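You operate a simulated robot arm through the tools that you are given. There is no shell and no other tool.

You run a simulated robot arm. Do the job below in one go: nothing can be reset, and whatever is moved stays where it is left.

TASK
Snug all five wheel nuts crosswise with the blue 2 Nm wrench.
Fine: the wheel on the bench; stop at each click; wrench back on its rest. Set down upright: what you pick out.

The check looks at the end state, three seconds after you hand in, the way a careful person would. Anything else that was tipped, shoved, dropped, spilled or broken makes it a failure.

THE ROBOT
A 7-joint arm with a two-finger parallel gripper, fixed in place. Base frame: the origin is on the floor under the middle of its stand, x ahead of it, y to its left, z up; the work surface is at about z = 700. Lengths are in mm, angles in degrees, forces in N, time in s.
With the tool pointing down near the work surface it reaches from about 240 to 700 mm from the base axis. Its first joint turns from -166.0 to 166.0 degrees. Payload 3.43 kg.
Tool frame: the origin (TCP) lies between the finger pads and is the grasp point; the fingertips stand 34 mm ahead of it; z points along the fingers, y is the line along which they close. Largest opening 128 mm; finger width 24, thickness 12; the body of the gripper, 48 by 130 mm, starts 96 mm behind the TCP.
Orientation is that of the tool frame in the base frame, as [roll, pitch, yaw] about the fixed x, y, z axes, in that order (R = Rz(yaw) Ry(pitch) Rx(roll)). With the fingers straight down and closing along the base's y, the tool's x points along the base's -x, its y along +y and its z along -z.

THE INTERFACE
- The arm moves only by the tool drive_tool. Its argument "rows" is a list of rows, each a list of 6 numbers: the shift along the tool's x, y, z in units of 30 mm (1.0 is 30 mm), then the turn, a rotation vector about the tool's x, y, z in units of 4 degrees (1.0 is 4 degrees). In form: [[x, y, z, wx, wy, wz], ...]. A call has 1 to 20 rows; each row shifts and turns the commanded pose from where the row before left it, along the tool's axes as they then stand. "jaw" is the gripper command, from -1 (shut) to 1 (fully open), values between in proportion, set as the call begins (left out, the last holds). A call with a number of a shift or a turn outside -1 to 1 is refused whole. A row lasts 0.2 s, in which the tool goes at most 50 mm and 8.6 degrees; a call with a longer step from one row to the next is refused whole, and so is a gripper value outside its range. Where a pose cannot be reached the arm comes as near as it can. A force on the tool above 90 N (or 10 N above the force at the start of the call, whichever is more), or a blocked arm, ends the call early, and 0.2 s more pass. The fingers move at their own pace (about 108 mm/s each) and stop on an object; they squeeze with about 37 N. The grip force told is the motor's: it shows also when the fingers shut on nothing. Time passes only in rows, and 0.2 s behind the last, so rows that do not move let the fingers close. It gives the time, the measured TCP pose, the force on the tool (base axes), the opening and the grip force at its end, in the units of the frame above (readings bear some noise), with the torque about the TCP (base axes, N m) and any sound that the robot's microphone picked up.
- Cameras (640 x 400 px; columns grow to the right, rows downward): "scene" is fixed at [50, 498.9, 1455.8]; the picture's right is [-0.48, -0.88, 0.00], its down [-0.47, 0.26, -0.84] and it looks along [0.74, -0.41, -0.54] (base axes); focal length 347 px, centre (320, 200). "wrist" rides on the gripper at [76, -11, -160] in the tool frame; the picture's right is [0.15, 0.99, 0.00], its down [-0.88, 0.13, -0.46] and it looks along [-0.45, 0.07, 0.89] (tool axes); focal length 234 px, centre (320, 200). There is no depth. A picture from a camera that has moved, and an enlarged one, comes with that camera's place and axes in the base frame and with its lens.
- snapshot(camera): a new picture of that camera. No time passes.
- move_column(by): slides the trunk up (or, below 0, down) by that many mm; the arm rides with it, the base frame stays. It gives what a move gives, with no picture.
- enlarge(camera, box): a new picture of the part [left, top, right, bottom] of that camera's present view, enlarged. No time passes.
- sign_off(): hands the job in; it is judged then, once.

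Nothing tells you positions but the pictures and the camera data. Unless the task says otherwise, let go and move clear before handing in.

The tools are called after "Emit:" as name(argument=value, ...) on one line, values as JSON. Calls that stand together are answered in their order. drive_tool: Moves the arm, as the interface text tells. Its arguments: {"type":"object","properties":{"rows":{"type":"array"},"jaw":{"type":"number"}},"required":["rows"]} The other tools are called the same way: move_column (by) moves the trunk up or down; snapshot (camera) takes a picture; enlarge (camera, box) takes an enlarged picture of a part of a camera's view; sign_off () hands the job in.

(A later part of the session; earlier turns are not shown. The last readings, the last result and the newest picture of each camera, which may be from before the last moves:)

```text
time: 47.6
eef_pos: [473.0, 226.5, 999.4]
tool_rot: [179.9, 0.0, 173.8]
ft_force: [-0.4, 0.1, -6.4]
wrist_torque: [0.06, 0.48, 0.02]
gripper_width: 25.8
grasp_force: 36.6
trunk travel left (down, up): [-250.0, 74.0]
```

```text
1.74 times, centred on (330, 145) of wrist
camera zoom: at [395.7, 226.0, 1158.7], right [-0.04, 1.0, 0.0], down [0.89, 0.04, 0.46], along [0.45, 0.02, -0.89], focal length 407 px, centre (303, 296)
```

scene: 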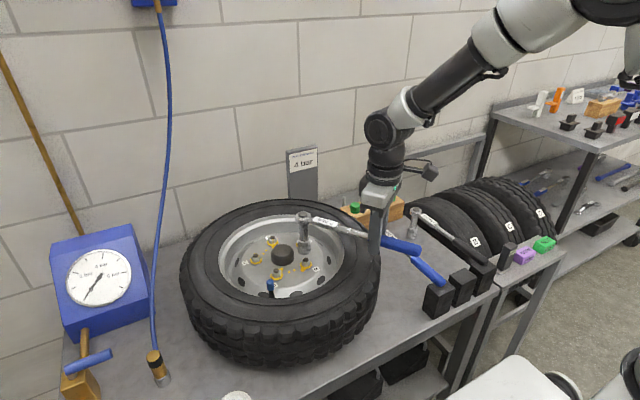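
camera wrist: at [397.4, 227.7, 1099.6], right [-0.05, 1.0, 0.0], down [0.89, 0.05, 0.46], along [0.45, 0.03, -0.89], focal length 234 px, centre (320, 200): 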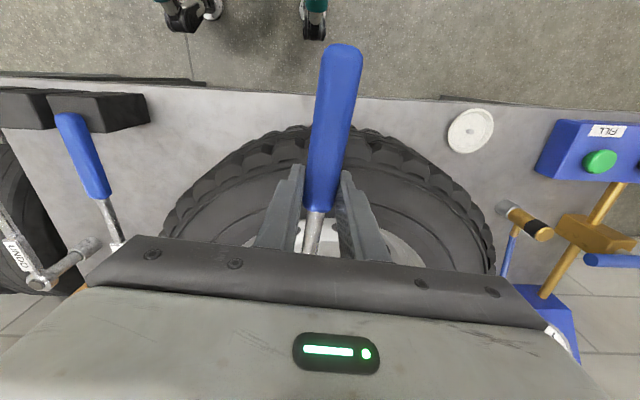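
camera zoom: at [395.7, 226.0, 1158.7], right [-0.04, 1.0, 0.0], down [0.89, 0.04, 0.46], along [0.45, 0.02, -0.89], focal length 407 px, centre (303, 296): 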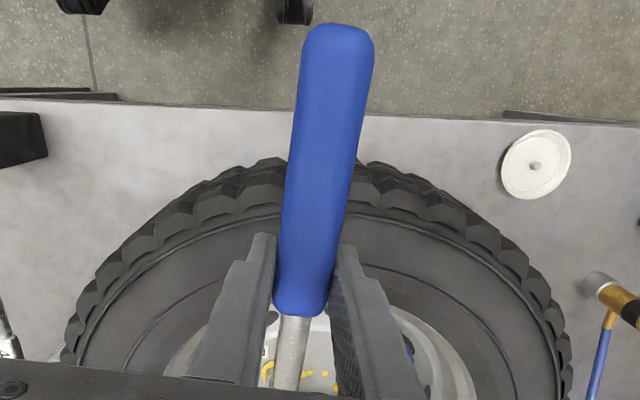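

M's pointer is now within about 2° of the dots. Next in the star is B; I'll zoom on B and the others to read their hex angles before moving.

Emit:
enlarge(camera="scene", box=[256, 230, 288, 250])

Emit:
enlarge(camera="scene", box=[240, 246, 272, 266])

Emit:
enlarge(camera="scene", box=[262, 262, 294, 282])

```text
16.00 times, centred on (272, 240) of scene
camera zoom: at [50.0, 498.9, 1455.8], right [-0.48, -0.88, 0.0], down [-0.47, 0.26, -0.84], along [0.74, -0.41, -0.54], focal length 5550 px, centre (1088, -440)
```

zoom: 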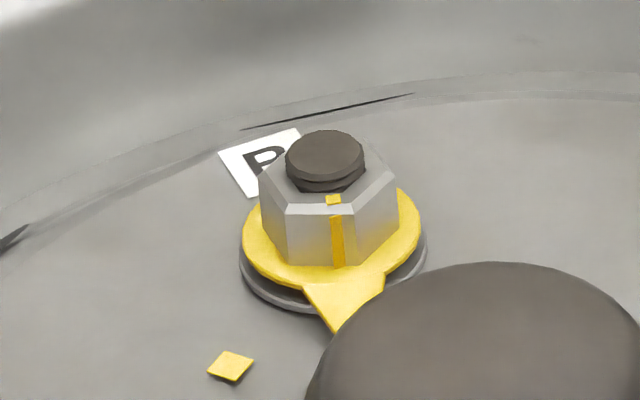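

```text
16.00 times, centred on (256, 256) of scene
camera zoom: at [50.0, 498.9, 1455.8], right [-0.48, -0.88, 0.0], down [-0.47, 0.26, -0.84], along [0.74, -0.41, -0.54], focal length 5550 px, centre (1344, -696)
```

zoom: 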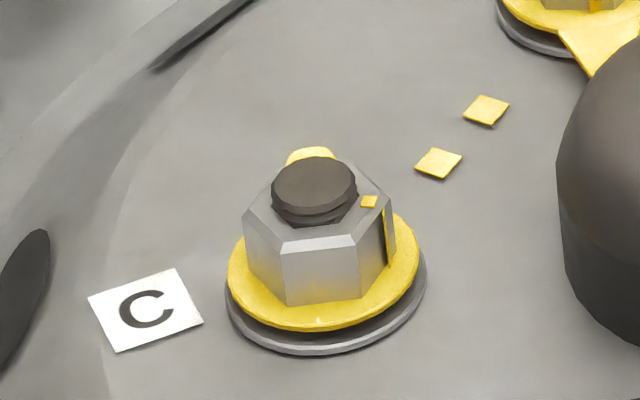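

```text
16.00 times, centred on (278, 272) of scene
camera zoom: at [50.0, 498.9, 1455.8], right [-0.48, -0.88, 0.0], down [-0.47, 0.26, -0.84], along [0.74, -0.41, -0.54], focal length 5550 px, centre (992, -952)
```

zoom: 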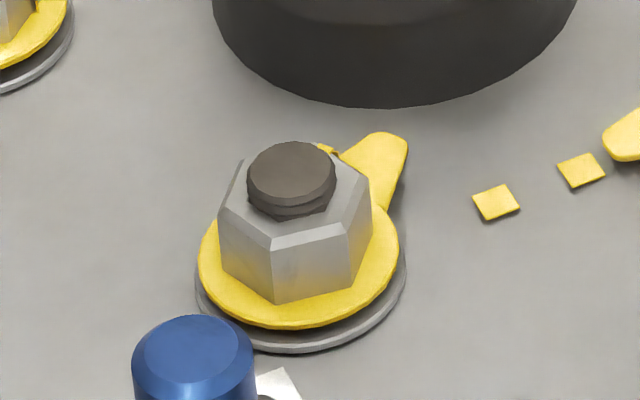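

B's hex corners sit near 59° mod 60, so the wrench should go on with its handle at about 239°. I'll swing across at a safe height to above B.

Emit:
drive_tool(rows=[[-0.457, -0.219, 0, 0, 0, -0.96], [-0.441, -0.249, 0, 0, 0, -0.96], [-0.424, -0.278, 0, 0, 0, -0.96], [-0.404, -0.306, 0, 0, 0, -0.96], [-0.383, -0.333, 0, 0, 0, -0.96], [-0.36, -0.357, 0, 0, 0, -0.96], [-0.335, -0.381, 0, 0, 0, -0.96], [-0.309, -0.402, 0, 0, 0, -0.96], [-0.281, -0.422, 0, 0, 0, -0.96], [-0.252, -0.44, 0, 0, 0, -0.96], [-0.222, -0.456, 0, 0, 0, -0.96], [-0.191, -0.47, 0, 0, 0, -0.96], [-0.159, -0.481, 0, 0, 0, -0.96], [-0.127, -0.491, 0, 0, 0, -0.96], [-0.093, -0.498, 0, 0, 0, -0.96], [-0.06, -0.503, 0, 0, 0, -0.96], [-0.026, -0.506, 0, 0, 0, -0.96], [0, 0, 0, 0, 0, 0]], jaw=-1)

Emit:
snapshot(camera="scene")

Emit:
enlarge(camera="scene", box=[240, 190, 320, 280])

```text
time: 51.4
eef_pos: [693.6, 91.7, 998.0]
tool_rot: [179.8, -0.2, -120.6]
ft_force: [0.0, -0.3, -5.2]
wrist_torque: [-0.42, 0.25, 0.03]
gripper_width: 25.6
grasp_force: 37.2
trunk travel left (down, up): [-250.0, 74.0]
```

```text
taken
```

scene: 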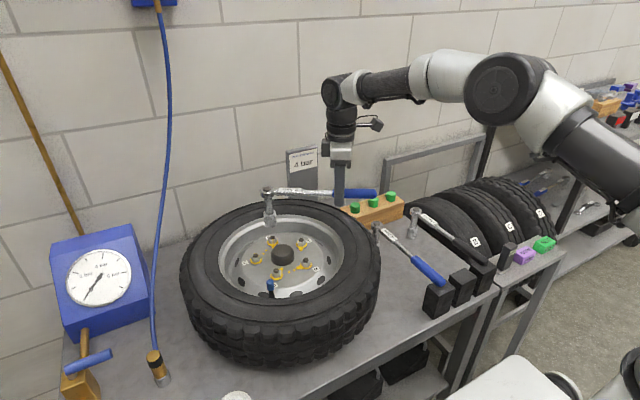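

```text
4.44 times, centred on (280, 235) of scene
camera zoom: at [50.0, 498.9, 1455.8], right [-0.48, -0.88, 0.0], down [-0.47, 0.26, -0.84], along [0.74, -0.41, -0.54], focal length 1542 px, centre (498, 44)
```

zoom: 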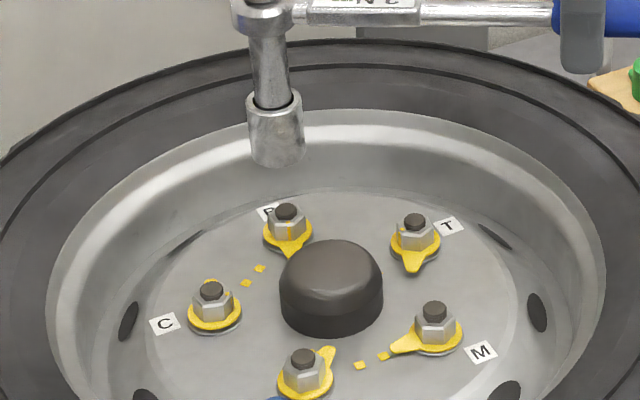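

Emit:
drive_tool(rows=[[0, 0, 0.4, 0, 0, 0], [0, 0, 0.4, 0, 0, 0], [0, 0, 0.4, 0, 0, 0], [0, 0, 0, 0, 0, 0]], jaw=-1)

Emit:
enlarge(camera="scene", box=[252, 215, 292, 250])

Emit:
enlarge(camera="scene", box=[290, 228, 322, 252])

```text
time: 52.4
eef_pos: [693.0, 92.4, 962.4]
tool_rot: [180.0, 0.0, -120.8]
ft_force: [0.3, 0.5, -6.3]
wrist_torque: [-0.44, 0.28, 0.01]
gripper_width: 25.9
grasp_force: 36.9
trunk travel left (down, up): [-250.0, 74.0]
```

```text
11.43 times, centred on (272, 232) of scene
camera zoom: at [50.0, 498.9, 1455.8], right [-0.48, -0.88, 0.0], down [-0.47, 0.26, -0.84], along [0.74, -0.41, -0.54], focal length 3964 px, centre (869, -171)
```

zoom: 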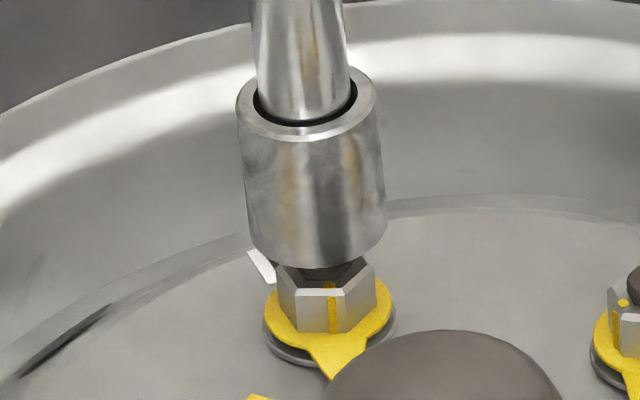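

```text
16.00 times, centred on (306, 240) of scene
camera zoom: at [50.0, 498.9, 1455.8], right [-0.48, -0.88, 0.0], down [-0.47, 0.26, -0.84], along [0.74, -0.41, -0.54], focal length 5550 px, centre (544, -440)
```

zoom: 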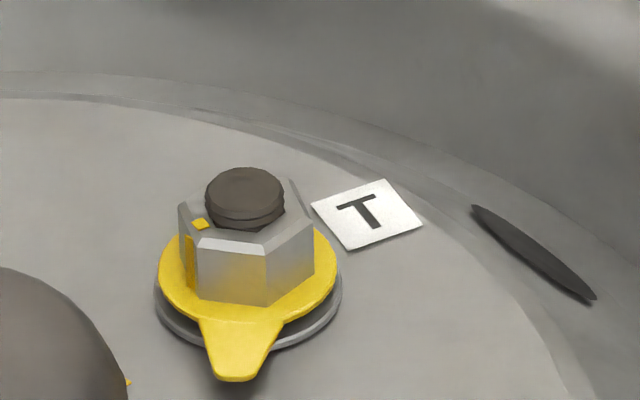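

B's socket alignment needs about 2 mm of correction. I'll apply it and lower gently.

Emit:
drive_tool(rows=[[0.056, 0.048, 0.1, 0, 0, 0], [0, 0, 0.1, 0, 0, 0], [0, 0, 0.1, 0, 0, 0], [0, 0, 0.1, 0, 0, 0], [0, 0, 0, 0, 0, 0]], jaw=-1)

Emit:
enlarge(camera="scene", box=[252, 215, 292, 250])

```text
time: 53.6
eef_pos: [689.4, 92.3, 949.2]
tool_rot: [-180.0, 0.0, -120.8]
ft_force: [-1.2, 0.1, -5.1]
wrist_torque: [-0.08, 0.14, 0.15]
gripper_width: 25.5
grasp_force: 37.4
trunk travel left (down, up): [-250.0, 74.0]
```

```text
11.43 times, centred on (272, 232) of scene
camera zoom: at [50.0, 498.9, 1455.8], right [-0.48, -0.88, 0.0], down [-0.47, 0.26, -0.84], along [0.74, -0.41, -0.54], focal length 3964 px, centre (869, -171)
```

zoom: 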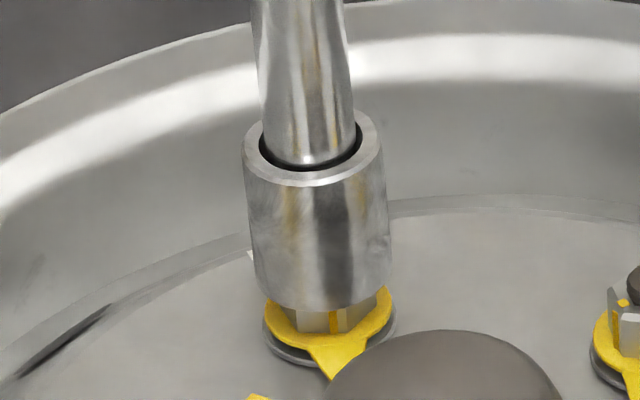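

Emit:
drive_tool(rows=[[0, 0, 0.06, 0, 0, 0], [0, 0, 0.06, 0, 0, 0], [0, 0, 0, 0, 0, 0]], jaw=-1)

Emit:
enlarge(camera="scene", box=[252, 215, 292, 250])

```text
time: 54.4
eef_pos: [690.7, 90.6, 947.4]
tool_rot: [180.0, 0.0, -120.8]
ft_force: [0.0, -0.5, -6.1]
wrist_torque: [-0.33, 0.27, 0.05]
gripper_width: 25.7
grasp_force: 37.0
trunk travel left (down, up): [-250.0, 74.0]
```

```text
11.43 times, centred on (272, 232) of scene
camera zoom: at [50.0, 498.9, 1455.8], right [-0.48, -0.88, 0.0], down [-0.47, 0.26, -0.84], along [0.74, -0.41, -0.54], focal length 3964 px, centre (869, -171)
```

zoom: 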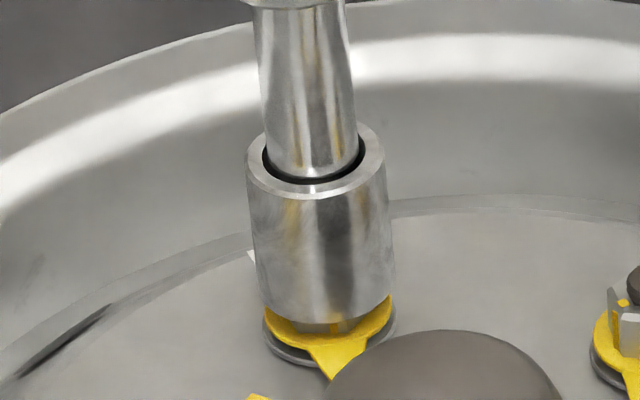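

It is sliding on freely, so I'll seat it the rest of the way.

Emit:
drive_tool(rows=[[0, 0, 0.07, 0, 0, 0], [0, 0, 0.07, 0, 0, 0], [0, 0, 0.05, 0, 0, 0], [0, 0, 0, 0, 0, 0]], jaw=-1)

Emit:
enlarge(camera="scene", box=[252, 215, 292, 250])

```text
time: 55.4
eef_pos: [690.1, 91.3, 939.5]
tool_rot: [180.0, 0.0, -120.8]
ft_force: [-1.2, -0.1, -5.4]
wrist_torque: [-0.29, 0.34, 0.17]
gripper_width: 25.8
grasp_force: 36.8
trunk travel left (down, up): [-250.0, 74.0]
```

```text
11.43 times, centred on (272, 232) of scene
camera zoom: at [50.0, 498.9, 1455.8], right [-0.48, -0.88, 0.0], down [-0.47, 0.26, -0.84], along [0.74, -0.41, -0.54], focal length 3964 px, centre (869, -171)
```

zoom: 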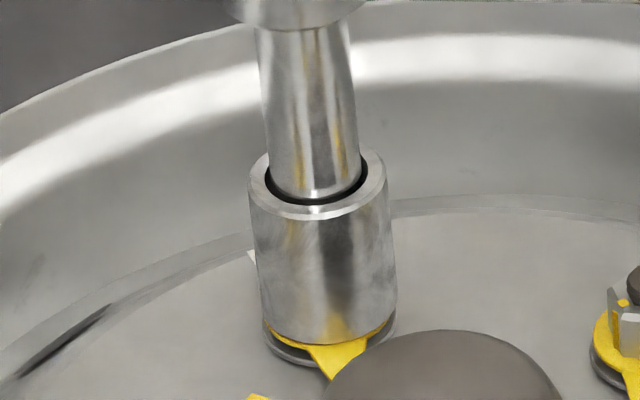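

Emit:
drive_tool(rows=[[0.0011, 0.2165, 0, 0, 0, 0.5], [0.0011, 0.2165, 0, 0, 0, 0.5], [0.0011, 0.2165, 0, 0, 0, 0.5], [0.0011, 0.2165, 0, 0, 0, 0.5]], jaw=-1)

Emit:
drive_tool(rows=[[0.0011, 0.2165, 0, 0, 0, 0.5], [0.0011, 0.2165, 0, 0, 0, 0.5], [0.0011, 0.2165, 0, 0, 0, 0.5]], jaw=-1)

Emit:
enlarge(camera="scene", box=[252, 215, 292, 250])

```text
time: 56.4
eef_pos: [668.8, 105.1, 940.1]
tool_rot: [-180.0, 0.0, -128.8]
ft_force: [0.8, 0.8, -5.2]
wrist_torque: [0.01, 0.12, 0.6]
gripper_width: 25.8
grasp_force: 37.0
trunk travel left (down, up): [-250.0, 74.0]
```

```text
time: 57.2
eef_pos: [654.4, 117.3, 941.2]
tool_rot: [180.0, -0.1, -134.8]
ft_force: [1.2, 1.9, -7.5]
wrist_torque: [-0.21, 0.23, 0.71]
gripper_width: 25.7
grasp_force: 37.3
trunk travel left (down, up): [-250.0, 74.0]
```

```text
11.43 times, centred on (272, 232) of scene
camera zoom: at [50.0, 498.9, 1455.8], right [-0.48, -0.88, 0.0], down [-0.47, 0.26, -0.84], along [0.74, -0.41, -0.54], focal length 3964 px, centre (869, -171)
```

zoom: 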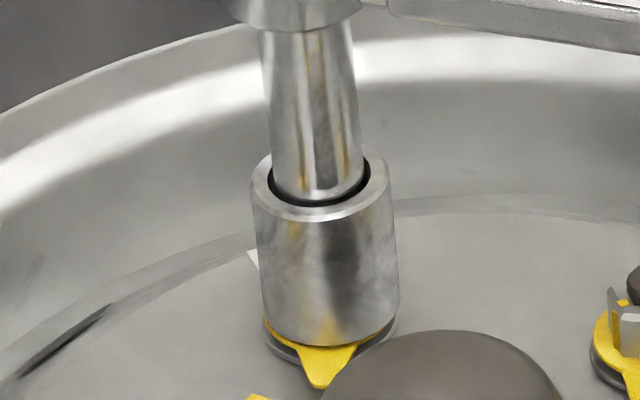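

Emit:
drive_tool(rows=[[-0.015, 0.22, 0, 0, 0, 0.5], [-0.01, 0.22, 0, 0, 0, 0.5]], jaw=-1)

Emit:
drive_tool(rows=[[0, 0.225, 0, 0, 0, 0.5], [0, 0.225, 0, 0, 0, 0.5]], jaw=-1)

Emit:
enlarge(camera="scene", box=[252, 215, 292, 250])

```text
time: 57.8
eef_pos: [644.9, 128.2, 940.4]
tool_rot: [-180.0, 0.0, -138.9]
ft_force: [-0.5, 0.5, -6.7]
wrist_torque: [-0.26, 0.3, 0.83]
gripper_width: 25.9
grasp_force: 36.5
trunk travel left (down, up): [-250.0, 74.0]
```

```text
time: 58.4
eef_pos: [636.4, 138.4, 941.8]
tool_rot: [-180.0, 0.0, -142.8]
ft_force: [-0.2, -1.1, -5.2]
wrist_torque: [-0.39, 0.33, 0.88]
gripper_width: 25.3
grasp_force: 36.8
trunk travel left (down, up): [-250.0, 74.0]
```

```text
11.43 times, centred on (272, 232) of scene
camera zoom: at [50.0, 498.9, 1455.8], right [-0.48, -0.88, 0.0], down [-0.47, 0.26, -0.84], along [0.74, -0.41, -0.54], focal length 3964 px, centre (869, -171)
```

zoom: 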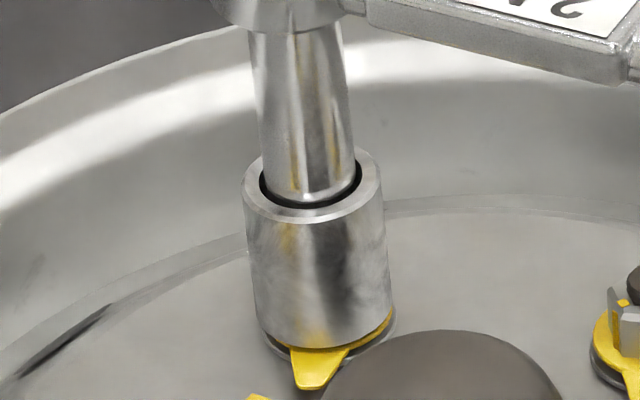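

Emit:
drive_tool(rows=[[0, 0.225, 0, 0, 0, 0.5], [0, 0.225, 0, 0, 0, 0.5]], jaw=-1)

Emit:
drive_tool(rows=[[0, 0.225, 0, 0, 0, 0.5]], jaw=-1)

Emit:
drive_tool(rows=[[0, 0.22, 0, 0, 0, 0.5]], jaw=-1)

Emit:
enlarge(camera="scene", box=[252, 215, 292, 250])

```text
time: 59.0
eef_pos: [629.8, 151.5, 941.0]
tool_rot: [-179.9, 0.0, -147.0]
ft_force: [2.1, -2.9, -4.7]
wrist_torque: [-0.51, -0.09, 0.42]
gripper_width: 25.3
grasp_force: 37.2
trunk travel left (down, up): [-250.0, 74.0]
```

```text
time: 59.4
eef_pos: [626.1, 155.4, 941.8]
tool_rot: [180.0, 0.1, -148.9]
ft_force: [5.3, -4.5, -5.4]
wrist_torque: [-0.58, -0.22, 0.11]
gripper_width: 25.7
grasp_force: 36.9
trunk travel left (down, up): [-250.0, 74.0]
```

```text
time: 59.8
eef_pos: [622.4, 161.9, 940.9]
tool_rot: [-180.0, -0.1, -150.7]
ft_force: [5.7, -3.8, -7.2]
wrist_torque: [-0.71, -0.02, 0.21]
gripper_width: 25.7
grasp_force: 36.6
trunk travel left (down, up): [-250.0, 74.0]
```

```text
11.43 times, centred on (272, 232) of scene
camera zoom: at [50.0, 498.9, 1455.8], right [-0.48, -0.88, 0.0], down [-0.47, 0.26, -0.84], along [0.74, -0.41, -0.54], focal length 3964 px, centre (869, -171)
```

zoom: 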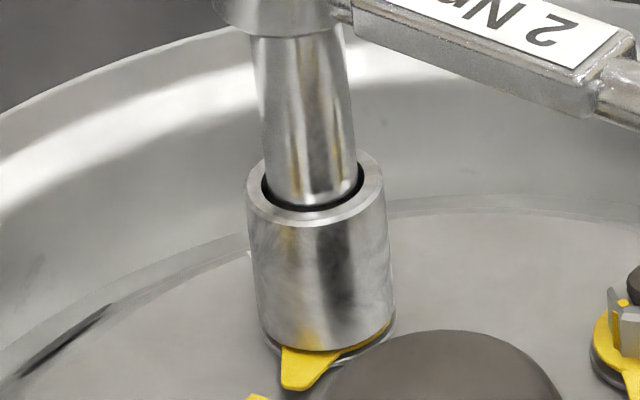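

Emit:
drive_tool(rows=[[-0.02, 0.21, 0, 0, 0, 0.5]], jaw=-1)

Emit:
drive_tool(rows=[[-0.005, 0.21, 0, 0, 0, 0.5]], jaw=-1)

Emit:
enlarge(camera="scene", box=[252, 215, 292, 250])

```text
time: 60.2
eef_pos: [619.4, 167.6, 940.5]
tool_rot: [-179.9, -0.1, -152.9]
ft_force: [1.9, -5.9, -4.5]
wrist_torque: [-0.77, -0.08, 0.35]
gripper_width: 25.8
grasp_force: 36.7
trunk travel left (down, up): [-250.0, 74.0]
```

```text
time: 60.6
eef_pos: [615.4, 173.1, 941.2]
tool_rot: [180.0, -0.1, -154.9]
ft_force: [4.9, -2.8, -6.9]
wrist_torque: [-0.6, 0.03, 0.56]
gripper_width: 25.9
grasp_force: 37.2
trunk travel left (down, up): [-250.0, 74.0]
```

```text
11.43 times, centred on (272, 232) of scene
camera zoom: at [50.0, 498.9, 1455.8], right [-0.48, -0.88, 0.0], down [-0.47, 0.26, -0.84], along [0.74, -0.41, -0.54], focal length 3964 px, centre (869, -171)
```

zoom: 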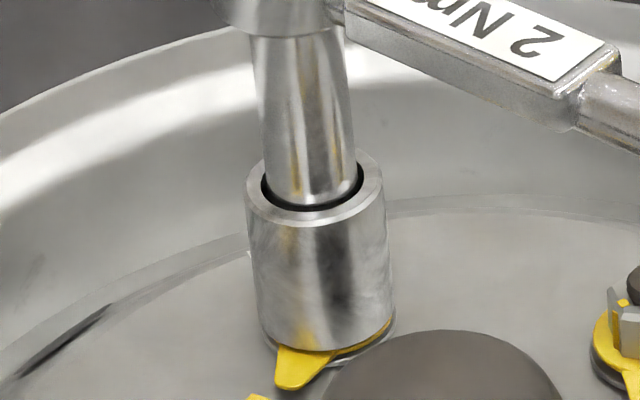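

Emit:
drive_tool(rows=[[-0.012, 0.11, 0, 0, 0, 0.25], [-0.003, 0.11, 0, 0, 0, 0.25]], jaw=-1)

Emit:
drive_tool(rows=[[-0.003, 0.112, 0, 0, 0, 0.25]], jaw=-1)

Emit:
drive_tool(rows=[[-0.003, 0.112, 0, 0, 0, 0.25]], jaw=-1)

Emit:
enlarge(camera="scene", box=[252, 215, 292, 250])

```text
time: 61.2
eef_pos: [614.3, 178.1, 940.3]
tool_rot: [180.0, -0.1, -156.8]
ft_force: [-0.3, -4.6, -4.0]
wrist_torque: [-0.71, 0.05, 0.52]
gripper_width: 25.8
grasp_force: 37.7
trunk travel left (down, up): [-250.0, 74.0]
```

```text
time: 61.6
eef_pos: [613.0, 181.6, 939.9]
tool_rot: [179.9, 0.0, -157.8]
ft_force: [0.5, -5.3, -5.1]
wrist_torque: [-0.7, 0.19, 0.57]
gripper_width: 25.8
grasp_force: 37.2
trunk travel left (down, up): [-250.0, 74.0]
```

```text
time: 62.0
eef_pos: [612.8, 185.6, 941.1]
tool_rot: [-180.0, -0.1, -158.8]
ft_force: [0.7, -5.9, -5.1]
wrist_torque: [-0.82, 0.18, 0.43]
gripper_width: 25.6
grasp_force: 36.9
trunk travel left (down, up): [-250.0, 74.0]
```

```text
11.43 times, centred on (272, 232) of scene
camera zoom: at [50.0, 498.9, 1455.8], right [-0.48, -0.88, 0.0], down [-0.47, 0.26, -0.84], along [0.74, -0.41, -0.54], focal length 3964 px, centre (869, -171)
```

zoom: 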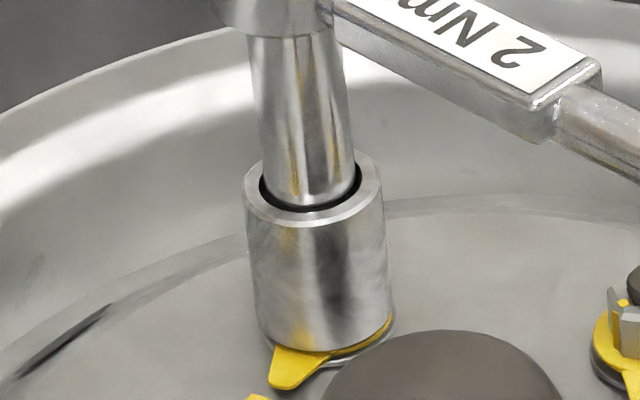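

Emit:
drive_tool(rows=[[-0.003, 0.115, 0, 0, 0, 0.25], [-0.003, 0.115, 0, 0, 0, 0.25]], jaw=-1)

Emit:
drive_tool(rows=[[-0.003, 0.115, 0, 0, 0, 0.25]], jaw=-1)

Emit:
drive_tool(rows=[[-0.003, 0.115, 0, 0, 0, 0.25]], jaw=-1)

Emit:
enlarge(camera="scene", box=[252, 220, 292, 255])

```text
time: 62.6
eef_pos: [609.7, 191.8, 941.7]
tool_rot: [-180.0, -0.1, -161.0]
ft_force: [2.2, -8.1, -7.8]
wrist_torque: [-1.02, 0.26, 0.11]
gripper_width: 25.9
grasp_force: 36.9
trunk travel left (down, up): [-250.0, 74.0]
```

```text
time: 63.0
eef_pos: [609.3, 195.5, 940.1]
tool_rot: [180.0, 0.1, -161.7]
ft_force: [2.9, -9.4, -6.1]
wrist_torque: [-1.07, 0.08, 0.04]
gripper_width: 25.7
grasp_force: 36.8
trunk travel left (down, up): [-250.0, 74.0]
```

```text
time: 63.4
eef_pos: [607.3, 198.1, 940.6]
tool_rot: [180.0, 0.0, -162.9]
ft_force: [2.1, -10.1, -5.9]
wrist_torque: [-1.13, 0.06, -0.01]
gripper_width: 25.3
grasp_force: 37.0
trunk travel left (down, up): [-250.0, 74.0]
```

```text
11.43 times, centred on (272, 238) of scene
camera zoom: at [50.0, 498.9, 1455.8], right [-0.48, -0.88, 0.0], down [-0.47, 0.26, -0.84], along [0.74, -0.41, -0.54], focal length 3964 px, centre (869, -229)
```

zoom: 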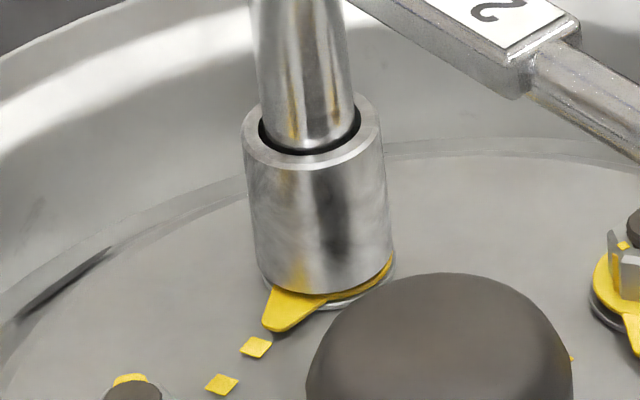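

About 1.9 Nm now, so half-degree steps to the click.

Emit:
drive_tool(rows=[[-0.002, 0.0535, 0, 0, 0, 0.125]], jaw=-1)

Emit:
drive_tool(rows=[[-0.002, 0.0535, 0, 0, 0, 0.125]], jaw=-1)

```text
time: 63.8
eef_pos: [606.7, 199.4, 941.0]
tool_rot: [180.0, 0.0, -163.3]
ft_force: [1.8, -9.5, -4.9]
wrist_torque: [-1.09, 0.1, 0.09]
gripper_width: 25.7
grasp_force: 37.3
trunk travel left (down, up): [-250.0, 74.0]
```

```text
time: 64.2
eef_pos: [606.3, 201.8, 942.0]
tool_rot: [-180.0, 0.1, -163.8]
ft_force: [2.2, -9.6, -5.6]
wrist_torque: [-1.11, 0.14, 0.01]
gripper_width: 25.8
grasp_force: 36.7
trunk travel left (down, up): [-250.0, 74.0]
```

Emit:
drive_tool(rows=[[-0.002, 0.055, 0, 0, 0, 0.125]], jaw=-1)

Emit:
drive_tool(rows=[[-0.002, 0.055, 0, 0, 0, 0.125]], jaw=-1)

Emit:
enlarge(camera="scene", box=[252, 220, 292, 255])

```text
time: 64.6
eef_pos: [605.3, 203.7, 940.2]
tool_rot: [-180.0, 0.0, -164.3]
ft_force: [1.4, -10.2, -4.2]
wrist_torque: [-1.03, 0.08, 0.09]
gripper_width: 25.9
grasp_force: 36.8
trunk travel left (down, up): [-250.0, 74.0]
```

```text
time: 65.0
eef_pos: [605.4, 205.9, 940.6]
tool_rot: [179.8, -0.2, -164.7]
ft_force: [0.3, -4.2, -5.6]
wrist_torque: [-0.57, 0.39, -0.79]
gripper_width: 25.8
grasp_force: 37.3
trunk travel left (down, up): [-250.0, 74.0]
```

```text
11.43 times, centred on (272, 238) of scene
camera zoom: at [50.0, 498.9, 1455.8], right [-0.48, -0.88, 0.0], down [-0.47, 0.26, -0.84], along [0.74, -0.41, -0.54], focal length 3964 px, centre (869, -229)
```

zoom: 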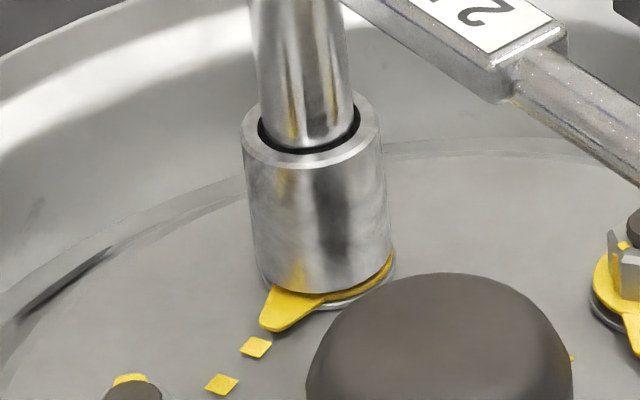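

B released at 2.0 Nm exactly like M did, and its pointer is at the dots. I take that break-over as the click, so I stop there. I'll lift off and go to D next.

Emit:
drive_tool(rows=[[0, 0, -0.3, 0, 0, 0], [0, 0, -0.4, 0, 0, 0], [0, 0, -0.6, 0, 0, 0], [0, 0, -0.7, 0, 0, 0], [0, 0, 0, 0, 0, 0]], jaw=-1)

Emit:
enlarge(camera="scene", box=[256, 230, 288, 250])

Emit:
drive_tool(rows=[[0.5, 0.233, 0, 0, 0, 0], [0.642, 0.299, 0, 0, 0, 0], [0.642, 0.299, 0, 0, 0, 0], [0.642, 0.299, 0, 0, 0, 0], [0.642, 0.299, 0, 0, 0, 0], [0.642, 0.299, 0, 0, 0, 0], [0, 0, 0, 0, 0, -0.6], [0, 0, 0, 0, 0, -0.575], [0, 0, 0, 0, 0, 0]], jaw=-1)

Emit:
enlarge(camera="scene", box=[240, 190, 340, 290])

Emit:
enlarge(camera="scene", box=[262, 262, 294, 282])

```text
time: 66.2
eef_pos: [605.2, 204.6, 1000.7]
tool_rot: [180.0, 0.0, -164.7]
ft_force: [-0.9, -0.4, -5.8]
wrist_torque: [-0.12, 0.47, 0.0]
gripper_width: 25.7
grasp_force: 37.2
trunk travel left (down, up): [-250.0, 74.0]
```

```text
16.00 times, centred on (272, 240) of scene
camera zoom: at [50.0, 498.9, 1455.8], right [-0.48, -0.88, 0.0], down [-0.47, 0.26, -0.84], along [0.74, -0.41, -0.54], focal length 5550 px, centre (1088, -440)
```

zoom: 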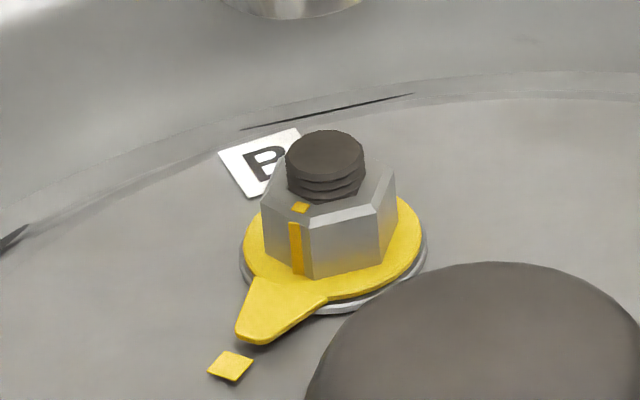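

```text
time: 68.2
eef_pos: [484.8, 226.4, 1001.6]
tool_rot: [180.0, 0.0, -160.0]
ft_force: [-0.2, -0.2, -6.1]
wrist_torque: [-0.16, 0.45, 0.05]
gripper_width: 25.7
grasp_force: 37.3
trunk travel left (down, up): [-250.0, 74.0]
```

```text
4.00 times, centred on (290, 240) of scene
camera zoom: at [50.0, 498.9, 1455.8], right [-0.48, -0.88, 0.0], down [-0.47, 0.26, -0.84], along [0.74, -0.41, -0.54], focal length 1387 px, centre (440, 40)
```

zoom: 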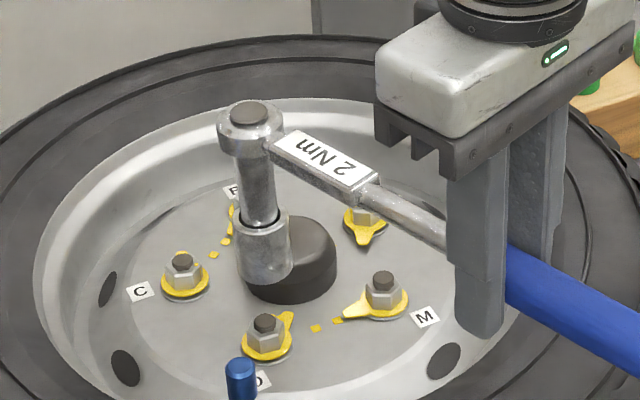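

```text
16.00 times, centred on (278, 272) of scene
camera zoom: at [50.0, 498.9, 1455.8], right [-0.48, -0.88, 0.0], down [-0.47, 0.26, -0.84], along [0.74, -0.41, -0.54], focal length 5550 px, centre (992, -952)
```

zoom: 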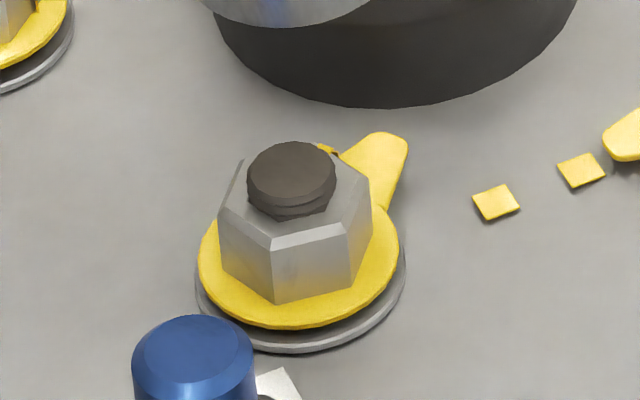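

B's pointer lines up with its dots (about 37° turned). The wrench is now above D at about 200°, so I'll lower and check alignment.

Emit:
drive_tool(rows=[[0, 0, 0.45, 0, 0, 0], [0, 0, 0.45, 0, 0, 0], [0, 0, 0.4, 0, 0, 0], [0, 0, 0, 0, 0, 0]], jaw=-1)

Emit:
enlarge(camera="scene", box=[258, 248, 298, 283])

```text
time: 69.2
eef_pos: [483.3, 225.5, 961.7]
tool_rot: [-180.0, -0.1, -160.2]
ft_force: [-0.3, 0.4, -6.5]
wrist_torque: [-0.16, 0.46, 0.0]
gripper_width: 25.5
grasp_force: 36.8
trunk travel left (down, up): [-250.0, 74.0]
```

```text
11.43 times, centred on (278, 266) of scene
camera zoom: at [50.0, 498.9, 1455.8], right [-0.48, -0.88, 0.0], down [-0.47, 0.26, -0.84], along [0.74, -0.41, -0.54], focal length 3964 px, centre (800, -549)
```

zoom: 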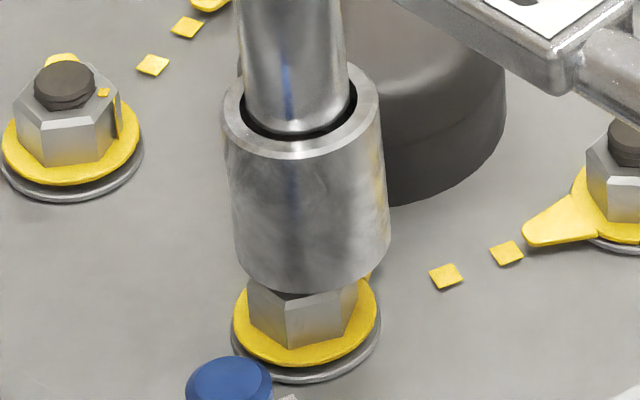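

The picture shows the socket about 3 mm right of D and slightly too near the camera, meaning the wrench crept a little along the grip. I'll correct along the handle axis and lower gently.

Emit:
drive_tool(rows=[[-0.12, 0.01, 0.08, 0, 0, 0], [0, 0, 0.08, 0, 0, 0], [0, 0, 0.08, 0, 0, 0], [0, 0, 0, 0, 0, 0]], jaw=-1)

Emit:
enlarge(camera="scene", box=[258, 248, 298, 283])

```text
time: 70.2
eef_pos: [486.2, 226.6, 954.2]
tool_rot: [-180.0, 0.0, -160.1]
ft_force: [-1.4, 0.0, -5.2]
wrist_torque: [-0.07, 0.36, 0.09]
gripper_width: 25.7
grasp_force: 37.6
trunk travel left (down, up): [-250.0, 74.0]
```

```text
11.43 times, centred on (278, 266) of scene
camera zoom: at [50.0, 498.9, 1455.8], right [-0.48, -0.88, 0.0], down [-0.47, 0.26, -0.84], along [0.74, -0.41, -0.54], focal length 3964 px, centre (800, -549)
```

zoom: 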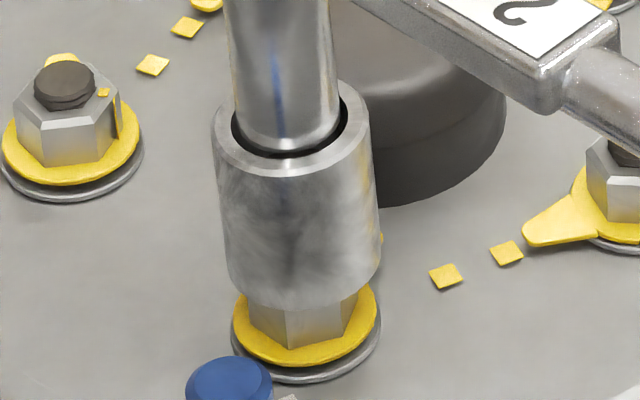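

Emit:
drive_tool(rows=[[0, 0.015, 0.06, 0, 0, 0], [0, 0, 0.06, 0, 0, 0], [0, 0, 0, 0, 0, 0]], jaw=-1)

Emit:
enlarge(camera="scene", box=[258, 248, 298, 283])

```text
time: 71.0
eef_pos: [486.5, 228.8, 952.3]
tool_rot: [-180.0, 0.1, -160.1]
ft_force: [-5.1, 0.9, 5.3]
wrist_torque: [0.69, -0.53, 0.58]
gripper_width: 25.7
grasp_force: 36.9
trunk travel left (down, up): [-250.0, 74.0]
```

```text
11.43 times, centred on (278, 266) of scene
camera zoom: at [50.0, 498.9, 1455.8], right [-0.48, -0.88, 0.0], down [-0.47, 0.26, -0.84], along [0.74, -0.41, -0.54], focal length 3964 px, centre (800, -549)
```

zoom: 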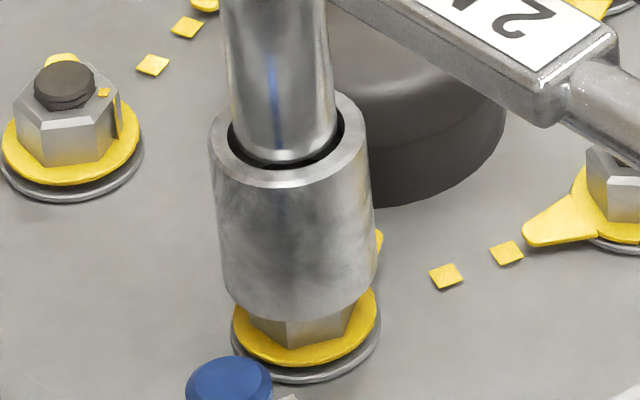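

The socket is centred and resting on D's nut top, so it's just the hex phase. I'll rotate a little counter-clockwise to find it.

Emit:
drive_tool(rows=[[-0.005, -0.159, 0, 0, 0, -0.375], [0, 0, 0, 0, 0, 0]], jaw=-1)

Emit:
drive_tool(rows=[[-0.005, -0.159, 0, 0, 0, -0.375], [0, 0, 0, 0, 0, 0]], jaw=-1)

Emit:
enlarge(camera="scene", box=[258, 248, 298, 283])

```text
time: 71.6
eef_pos: [489.2, 222.8, 950.1]
tool_rot: [180.0, -0.2, -158.5]
ft_force: [-1.3, 4.0, -6.9]
wrist_torque: [0.12, 0.84, 0.69]
gripper_width: 26.0
grasp_force: 36.8
trunk travel left (down, up): [-250.0, 74.0]
```

```text
time: 72.2
eef_pos: [490.1, 217.6, 950.9]
tool_rot: [179.9, -0.1, -157.0]
ft_force: [-3.1, 1.9, -7.0]
wrist_torque: [0.08, 0.89, 0.65]
gripper_width: 25.6
grasp_force: 37.0
trunk travel left (down, up): [-250.0, 74.0]
```

```text
11.43 times, centred on (278, 266) of scene
camera zoom: at [50.0, 498.9, 1455.8], right [-0.48, -0.88, 0.0], down [-0.47, 0.26, -0.84], along [0.74, -0.41, -0.54], focal length 3964 px, centre (800, -549)
```

zoom: 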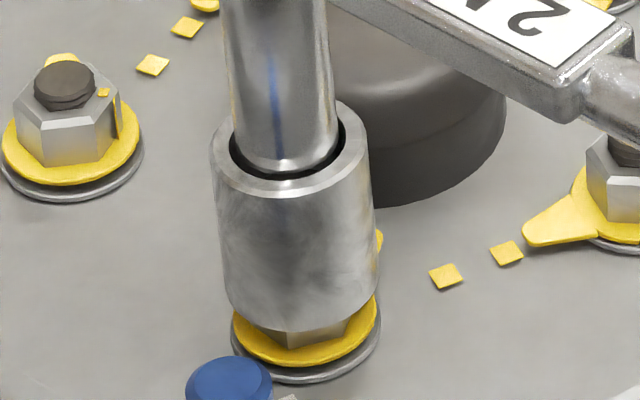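

Engaged at about 203°. I'll relieve the small side load and seat it.

Emit:
drive_tool(rows=[[0, 0.045, 0.08, 0, 0, 0], [0, 0, 0.08, 0, 0, 0], [0, 0, 0.08, 0, 0, 0], [0, 0, 0.08, 0, 0, 0], [0, 0, 0, 0, 0, 0]], jaw=-1)

Emit:
enlarge(camera="scene", box=[258, 248, 298, 283])

```text
time: 73.4
eef_pos: [490.4, 218.8, 942.6]
tool_rot: [180.0, 0.0, -157.1]
ft_force: [-5.7, -1.5, -3.3]
wrist_torque: [-0.18, 0.69, 0.14]
gripper_width: 25.7
grasp_force: 37.2
trunk travel left (down, up): [-250.0, 74.0]
```

```text
11.43 times, centred on (278, 266) of scene
camera zoom: at [50.0, 498.9, 1455.8], right [-0.48, -0.88, 0.0], down [-0.47, 0.26, -0.84], along [0.74, -0.41, -0.54], focal length 3964 px, centre (800, -549)
```

zoom: 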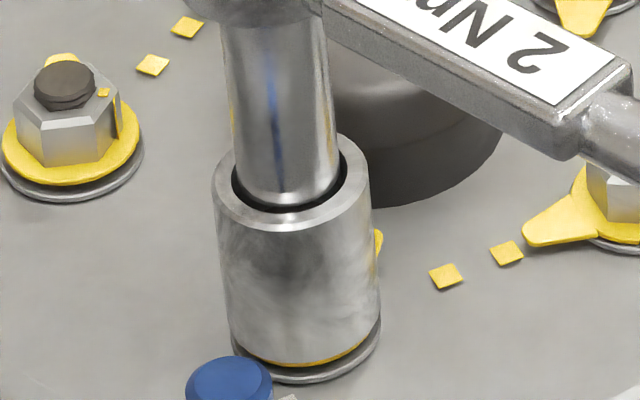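

Emit:
drive_tool(rows=[[0.04, 0.2153, -0.015, 0, 0, 0.5], [0, 0.2153, 0, 0, 0, 0.5], [0, 0.2153, 0, 0, 0, 0.5], [0, 0.2153, 0, 0, 0, 0.5]], jaw=-1)

Emit:
drive_tool(rows=[[0, 0.2153, 0, 0, 0, 0.5], [0, 0.2153, 0, 0, 0, 0.5], [0, 0.2153, 0, 0, 0, 0.5]], jaw=-1)

Emit:
enlarge(camera="scene", box=[258, 248, 298, 283])

```text
time: 74.4
eef_pos: [480.5, 242.6, 939.3]
tool_rot: [180.0, 0.0, -165.2]
ft_force: [-0.7, 0.3, -6.2]
wrist_torque: [-0.1, 0.46, 0.53]
gripper_width: 25.5
grasp_force: 36.6
trunk travel left (down, up): [-250.0, 74.0]
```

```text
time: 75.2
eef_pos: [477.3, 261.4, 940.9]
tool_rot: [-180.0, -0.2, -171.1]
ft_force: [0.1, -0.2, -5.6]
wrist_torque: [-0.1, 0.46, 0.82]
gripper_width: 25.8
grasp_force: 37.4
trunk travel left (down, up): [-250.0, 74.0]
```

```text
11.43 times, centred on (278, 266) of scene
camera zoom: at [50.0, 498.9, 1455.8], right [-0.48, -0.88, 0.0], down [-0.47, 0.26, -0.84], along [0.74, -0.41, -0.54], focal length 3964 px, centre (800, -549)
```

zoom: 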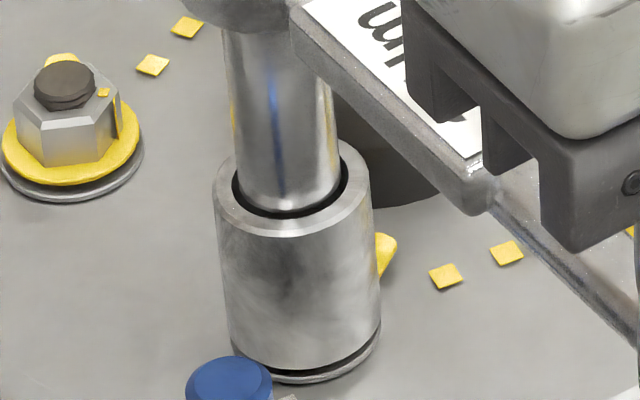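

Emit:
drive_tool(rows=[[0, 0.222, 0, 0, 0, 0.5], [0, 0.222, 0, 0, 0, 0.5]], jaw=-1)

Emit:
drive_tool(rows=[[0, 0.222, 0, 0, 0, 0.5], [0, 0.222, 0, 0, 0, 0.5]], jaw=-1)

Emit:
enlarge(camera="scene", box=[258, 248, 298, 283])

```text
time: 75.8
eef_pos: [475.2, 275.5, 941.2]
tool_rot: [180.0, -0.1, -175.1]
ft_force: [-0.3, 0.4, -5.8]
wrist_torque: [-0.06, 0.48, 0.97]
gripper_width: 25.6
grasp_force: 36.9
trunk travel left (down, up): [-250.0, 74.0]
```

```text
time: 76.4
eef_pos: [472.9, 289.1, 941.0]
tool_rot: [-180.0, -0.1, -179.3]
ft_force: [-0.6, -3.3, -5.6]
wrist_torque: [-0.4, 0.55, 0.5]
gripper_width: 25.8
grasp_force: 37.3
trunk travel left (down, up): [-250.0, 74.0]
```

```text
11.43 times, centred on (278, 266) of scene
camera zoom: at [50.0, 498.9, 1455.8], right [-0.48, -0.88, 0.0], down [-0.47, 0.26, -0.84], along [0.74, -0.41, -0.54], focal length 3964 px, centre (800, -549)
```

zoom: 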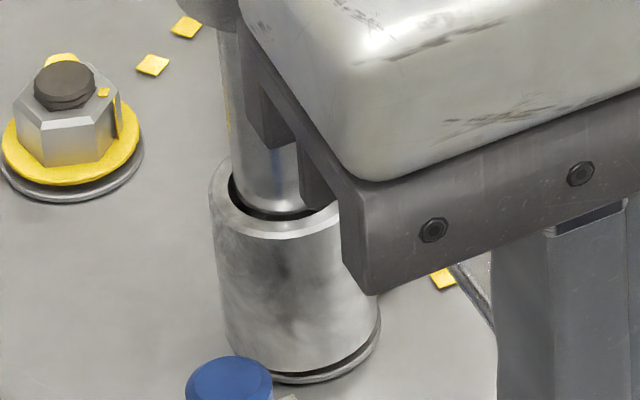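

Emit:
drive_tool(rows=[[0, 0.22, 0, 0, 0, 0.5], [0, 0.22, 0, 0, 0, 0.5]], jaw=-1)

Emit:
drive_tool(rows=[[0, 0.218, 0, 0, 0, 0.5]], jaw=-1)

Emit:
drive_tool(rows=[[0, 0.218, 0, 0, 0, 0.5]], jaw=-1)

```text
time: 77.0
eef_pos: [473.3, 301.4, 942.5]
tool_rot: [179.9, 0.0, 176.8]
ft_force: [0.6, -4.7, -6.8]
wrist_torque: [-0.44, 0.56, 0.48]
gripper_width: 25.6
grasp_force: 37.2
trunk travel left (down, up): [-250.0, 74.0]
```

```text
time: 77.4
eef_pos: [474.0, 308.7, 943.0]
tool_rot: [180.0, -0.1, 174.9]
ft_force: [-0.1, -6.0, -4.2]
wrist_torque: [-0.61, 0.15, 0.35]
gripper_width: 25.6
grasp_force: 36.5
trunk travel left (down, up): [-250.0, 74.0]
```

```text
time: 77.8
eef_pos: [474.9, 314.5, 942.2]
tool_rot: [-180.0, -0.1, 172.9]
ft_force: [2.9, -7.6, -6.4]
wrist_torque: [-0.73, 0.05, 0.19]
gripper_width: 25.7
grasp_force: 36.9
trunk travel left (down, up): [-250.0, 74.0]
```

Emit:
drive_tool(rows=[[-0.015, 0.108, 0, 0, 0, 0.25], [-0.005, 0.108, 0, 0, 0, 0.25]], jaw=-1)

Emit:
drive_tool(rows=[[-0.003, 0.108, 0, 0, 0, 0.25], [-0.003, 0.108, 0, 0, 0, 0.25]], jaw=-1)

Emit:
drive_tool(rows=[[-0.003, 0.108, 0, 0, 0, 0.25]], jaw=-1)

Emit:
snapshot(camera="scene")

```text
time: 78.4
eef_pos: [475.9, 320.9, 941.8]
tool_rot: [179.9, -0.1, 171.0]
ft_force: [4.0, -7.0, -5.5]
wrist_torque: [-0.64, -0.08, 0.44]
gripper_width: 25.6
grasp_force: 37.3
trunk travel left (down, up): [-250.0, 74.0]
```

```text
time: 79.0
eef_pos: [477.4, 328.1, 942.6]
tool_rot: [180.0, -0.1, 168.8]
ft_force: [4.0, -5.7, -6.7]
wrist_torque: [-0.49, 0.17, 0.76]
gripper_width: 25.8
grasp_force: 37.0
trunk travel left (down, up): [-250.0, 74.0]
```

```text
time: 79.4
eef_pos: [476.8, 330.3, 941.4]
tool_rot: [-179.9, -0.1, 167.9]
ft_force: [4.9, -6.0, -8.8]
wrist_torque: [-0.5, 0.37, 0.71]
gripper_width: 25.5
grasp_force: 37.3
trunk travel left (down, up): [-250.0, 74.0]
```

```text
taken
```

scene: 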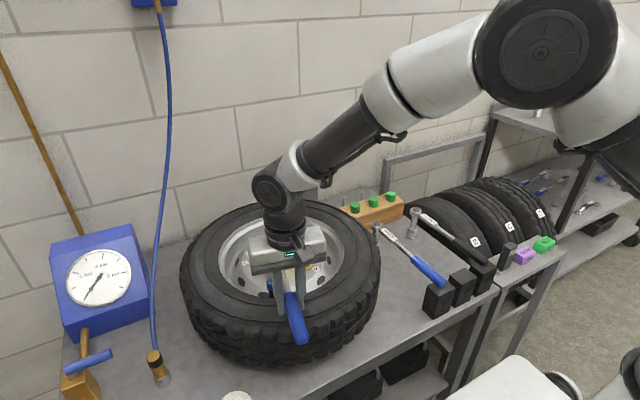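

Emit:
drive_tool(rows=[[-0.03, 0.11, 0, 0, 0, 0.25], [-0.01, 0.11, 0, 0, 0, 0.25]], jaw=-1)

Emit:
drive_tool(rows=[[-0.003, 0.11, 0, 0, 0, 0.25]], jaw=-1)

Emit:
drive_tool(rows=[[-0.003, 0.11, 0, 0, 0, 0.25]], jaw=-1)

```text
time: 80.0
eef_pos: [480.0, 335.7, 943.9]
tool_rot: [-179.9, -0.1, 165.9]
ft_force: [0.0, -6.5, -5.9]
wrist_torque: [-0.69, 0.56, 0.39]
gripper_width: 25.7
grasp_force: 36.8
trunk travel left (down, up): [-250.0, 74.0]
```

```text
time: 80.4
eef_pos: [479.7, 340.1, 943.3]
tool_rot: [180.0, 0.0, 164.9]
ft_force: [-5.1, -8.5, -3.8]
wrist_torque: [-0.84, 0.62, 0.1]
gripper_width: 25.7
grasp_force: 37.0
trunk travel left (down, up): [-250.0, 74.0]
```

```text
time: 80.8
eef_pos: [482.2, 343.0, 943.3]
tool_rot: [180.0, -0.1, 163.9]
ft_force: [-5.8, -8.9, -3.7]
wrist_torque: [-0.89, 0.59, 0.06]
gripper_width: 25.9
grasp_force: 37.1
trunk travel left (down, up): [-250.0, 74.0]
```

Around 1.9 Nm on D. Half-degree steps now.

Emit:
drive_tool(rows=[[0.005, 0.054, 0, 0, 0, 0.125]], jaw=-1)

Emit:
drive_tool(rows=[[0.005, 0.054, 0, 0, 0, 0.125]], jaw=-1)

Emit:
enlarge(camera="scene", box=[240, 230, 340, 310])

```text
time: 81.2
eef_pos: [481.3, 344.8, 941.2]
tool_rot: [-180.0, 0.0, 163.4]
ft_force: [-4.8, -9.3, -5.2]
wrist_torque: [-0.85, 0.67, 0.12]
gripper_width: 25.8
grasp_force: 36.8
trunk travel left (down, up): [-250.0, 74.0]
```

```text
time: 81.6
eef_pos: [481.8, 345.5, 942.7]
tool_rot: [179.9, 0.1, 162.9]
ft_force: [-3.7, -6.8, -5.0]
wrist_torque: [-0.76, 0.59, 0.31]
gripper_width: 25.9
grasp_force: 36.8
trunk travel left (down, up): [-250.0, 74.0]
```

```text
5.00 times, centred on (290, 270) of scene
camera zoom: at [50.0, 498.9, 1455.8], right [-0.48, -0.88, 0.0], down [-0.47, 0.26, -0.84], along [0.74, -0.41, -0.54], focal length 1734 px, centre (470, -150)
```

zoom: 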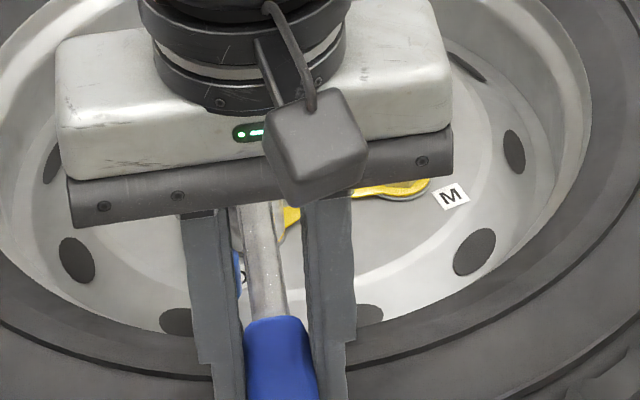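

Emit:
drive_tool(rows=[[0.003, 0.056, 0, 0, 0, 0.125]], jaw=-1)

Emit:
drive_tool(rows=[[0.003, 0.056, 0, 0, 0, 0.125]], jaw=-1)

Emit:
drive_tool(rows=[[0.003, 0.056, 0, 0, 0, 0.125]], jaw=-1)

```text
time: 82.0
eef_pos: [482.5, 347.7, 941.1]
tool_rot: [-180.0, 0.0, 162.5]
ft_force: [-3.1, -6.6, -4.4]
wrist_torque: [-0.78, 0.41, 0.41]
gripper_width: 25.6
grasp_force: 36.9
trunk travel left (down, up): [-250.0, 74.0]
```

```text
time: 82.4
eef_pos: [484.2, 348.2, 941.3]
tool_rot: [180.0, 0.0, 161.9]
ft_force: [-1.2, -8.1, -5.7]
wrist_torque: [-0.72, 0.42, 0.52]
gripper_width: 25.9
grasp_force: 37.1
trunk travel left (down, up): [-250.0, 74.0]
```

```text
time: 82.8
eef_pos: [485.1, 350.3, 941.9]
tool_rot: [-180.0, -0.1, 161.4]
ft_force: [-0.8, -8.3, -5.6]
wrist_torque: [-0.85, 0.36, 0.31]
gripper_width: 25.5
grasp_force: 36.7
trunk travel left (down, up): [-250.0, 74.0]
```

Emit:
drive_tool(rows=[[0.002, 0.056, 0, 0, 0, 0.125]], jaw=-1)

Emit:
drive_tool(rows=[[0.002, 0.056, 0, 0, 0, 0.125]], jaw=-1)

Emit:
drive_tool(rows=[[0.002, 0.056, 0, 0, 0, 0.125]], jaw=-1)

```text
time: 83.2
eef_pos: [483.7, 352.4, 943.8]
tool_rot: [-179.9, -0.1, 160.9]
ft_force: [0.2, -10.1, -7.4]
wrist_torque: [-0.83, 0.66, 0.19]
gripper_width: 25.8
grasp_force: 36.6
trunk travel left (down, up): [-250.0, 74.0]
```

```text
time: 83.6
eef_pos: [484.9, 355.2, 943.1]
tool_rot: [179.9, 0.1, 160.3]
ft_force: [2.1, -5.5, -7.5]
wrist_torque: [-0.31, 0.56, -0.85]
gripper_width: 25.9
grasp_force: 37.3
trunk travel left (down, up): [-250.0, 74.0]
```

```text
time: 84.0
eef_pos: [486.4, 357.3, 942.9]
tool_rot: [179.9, 0.1, 159.9]
ft_force: [3.3, -5.2, -4.8]
wrist_torque: [-0.46, -0.06, -0.56]
gripper_width: 25.7
grasp_force: 37.1
trunk travel left (down, up): [-250.0, 74.0]
```

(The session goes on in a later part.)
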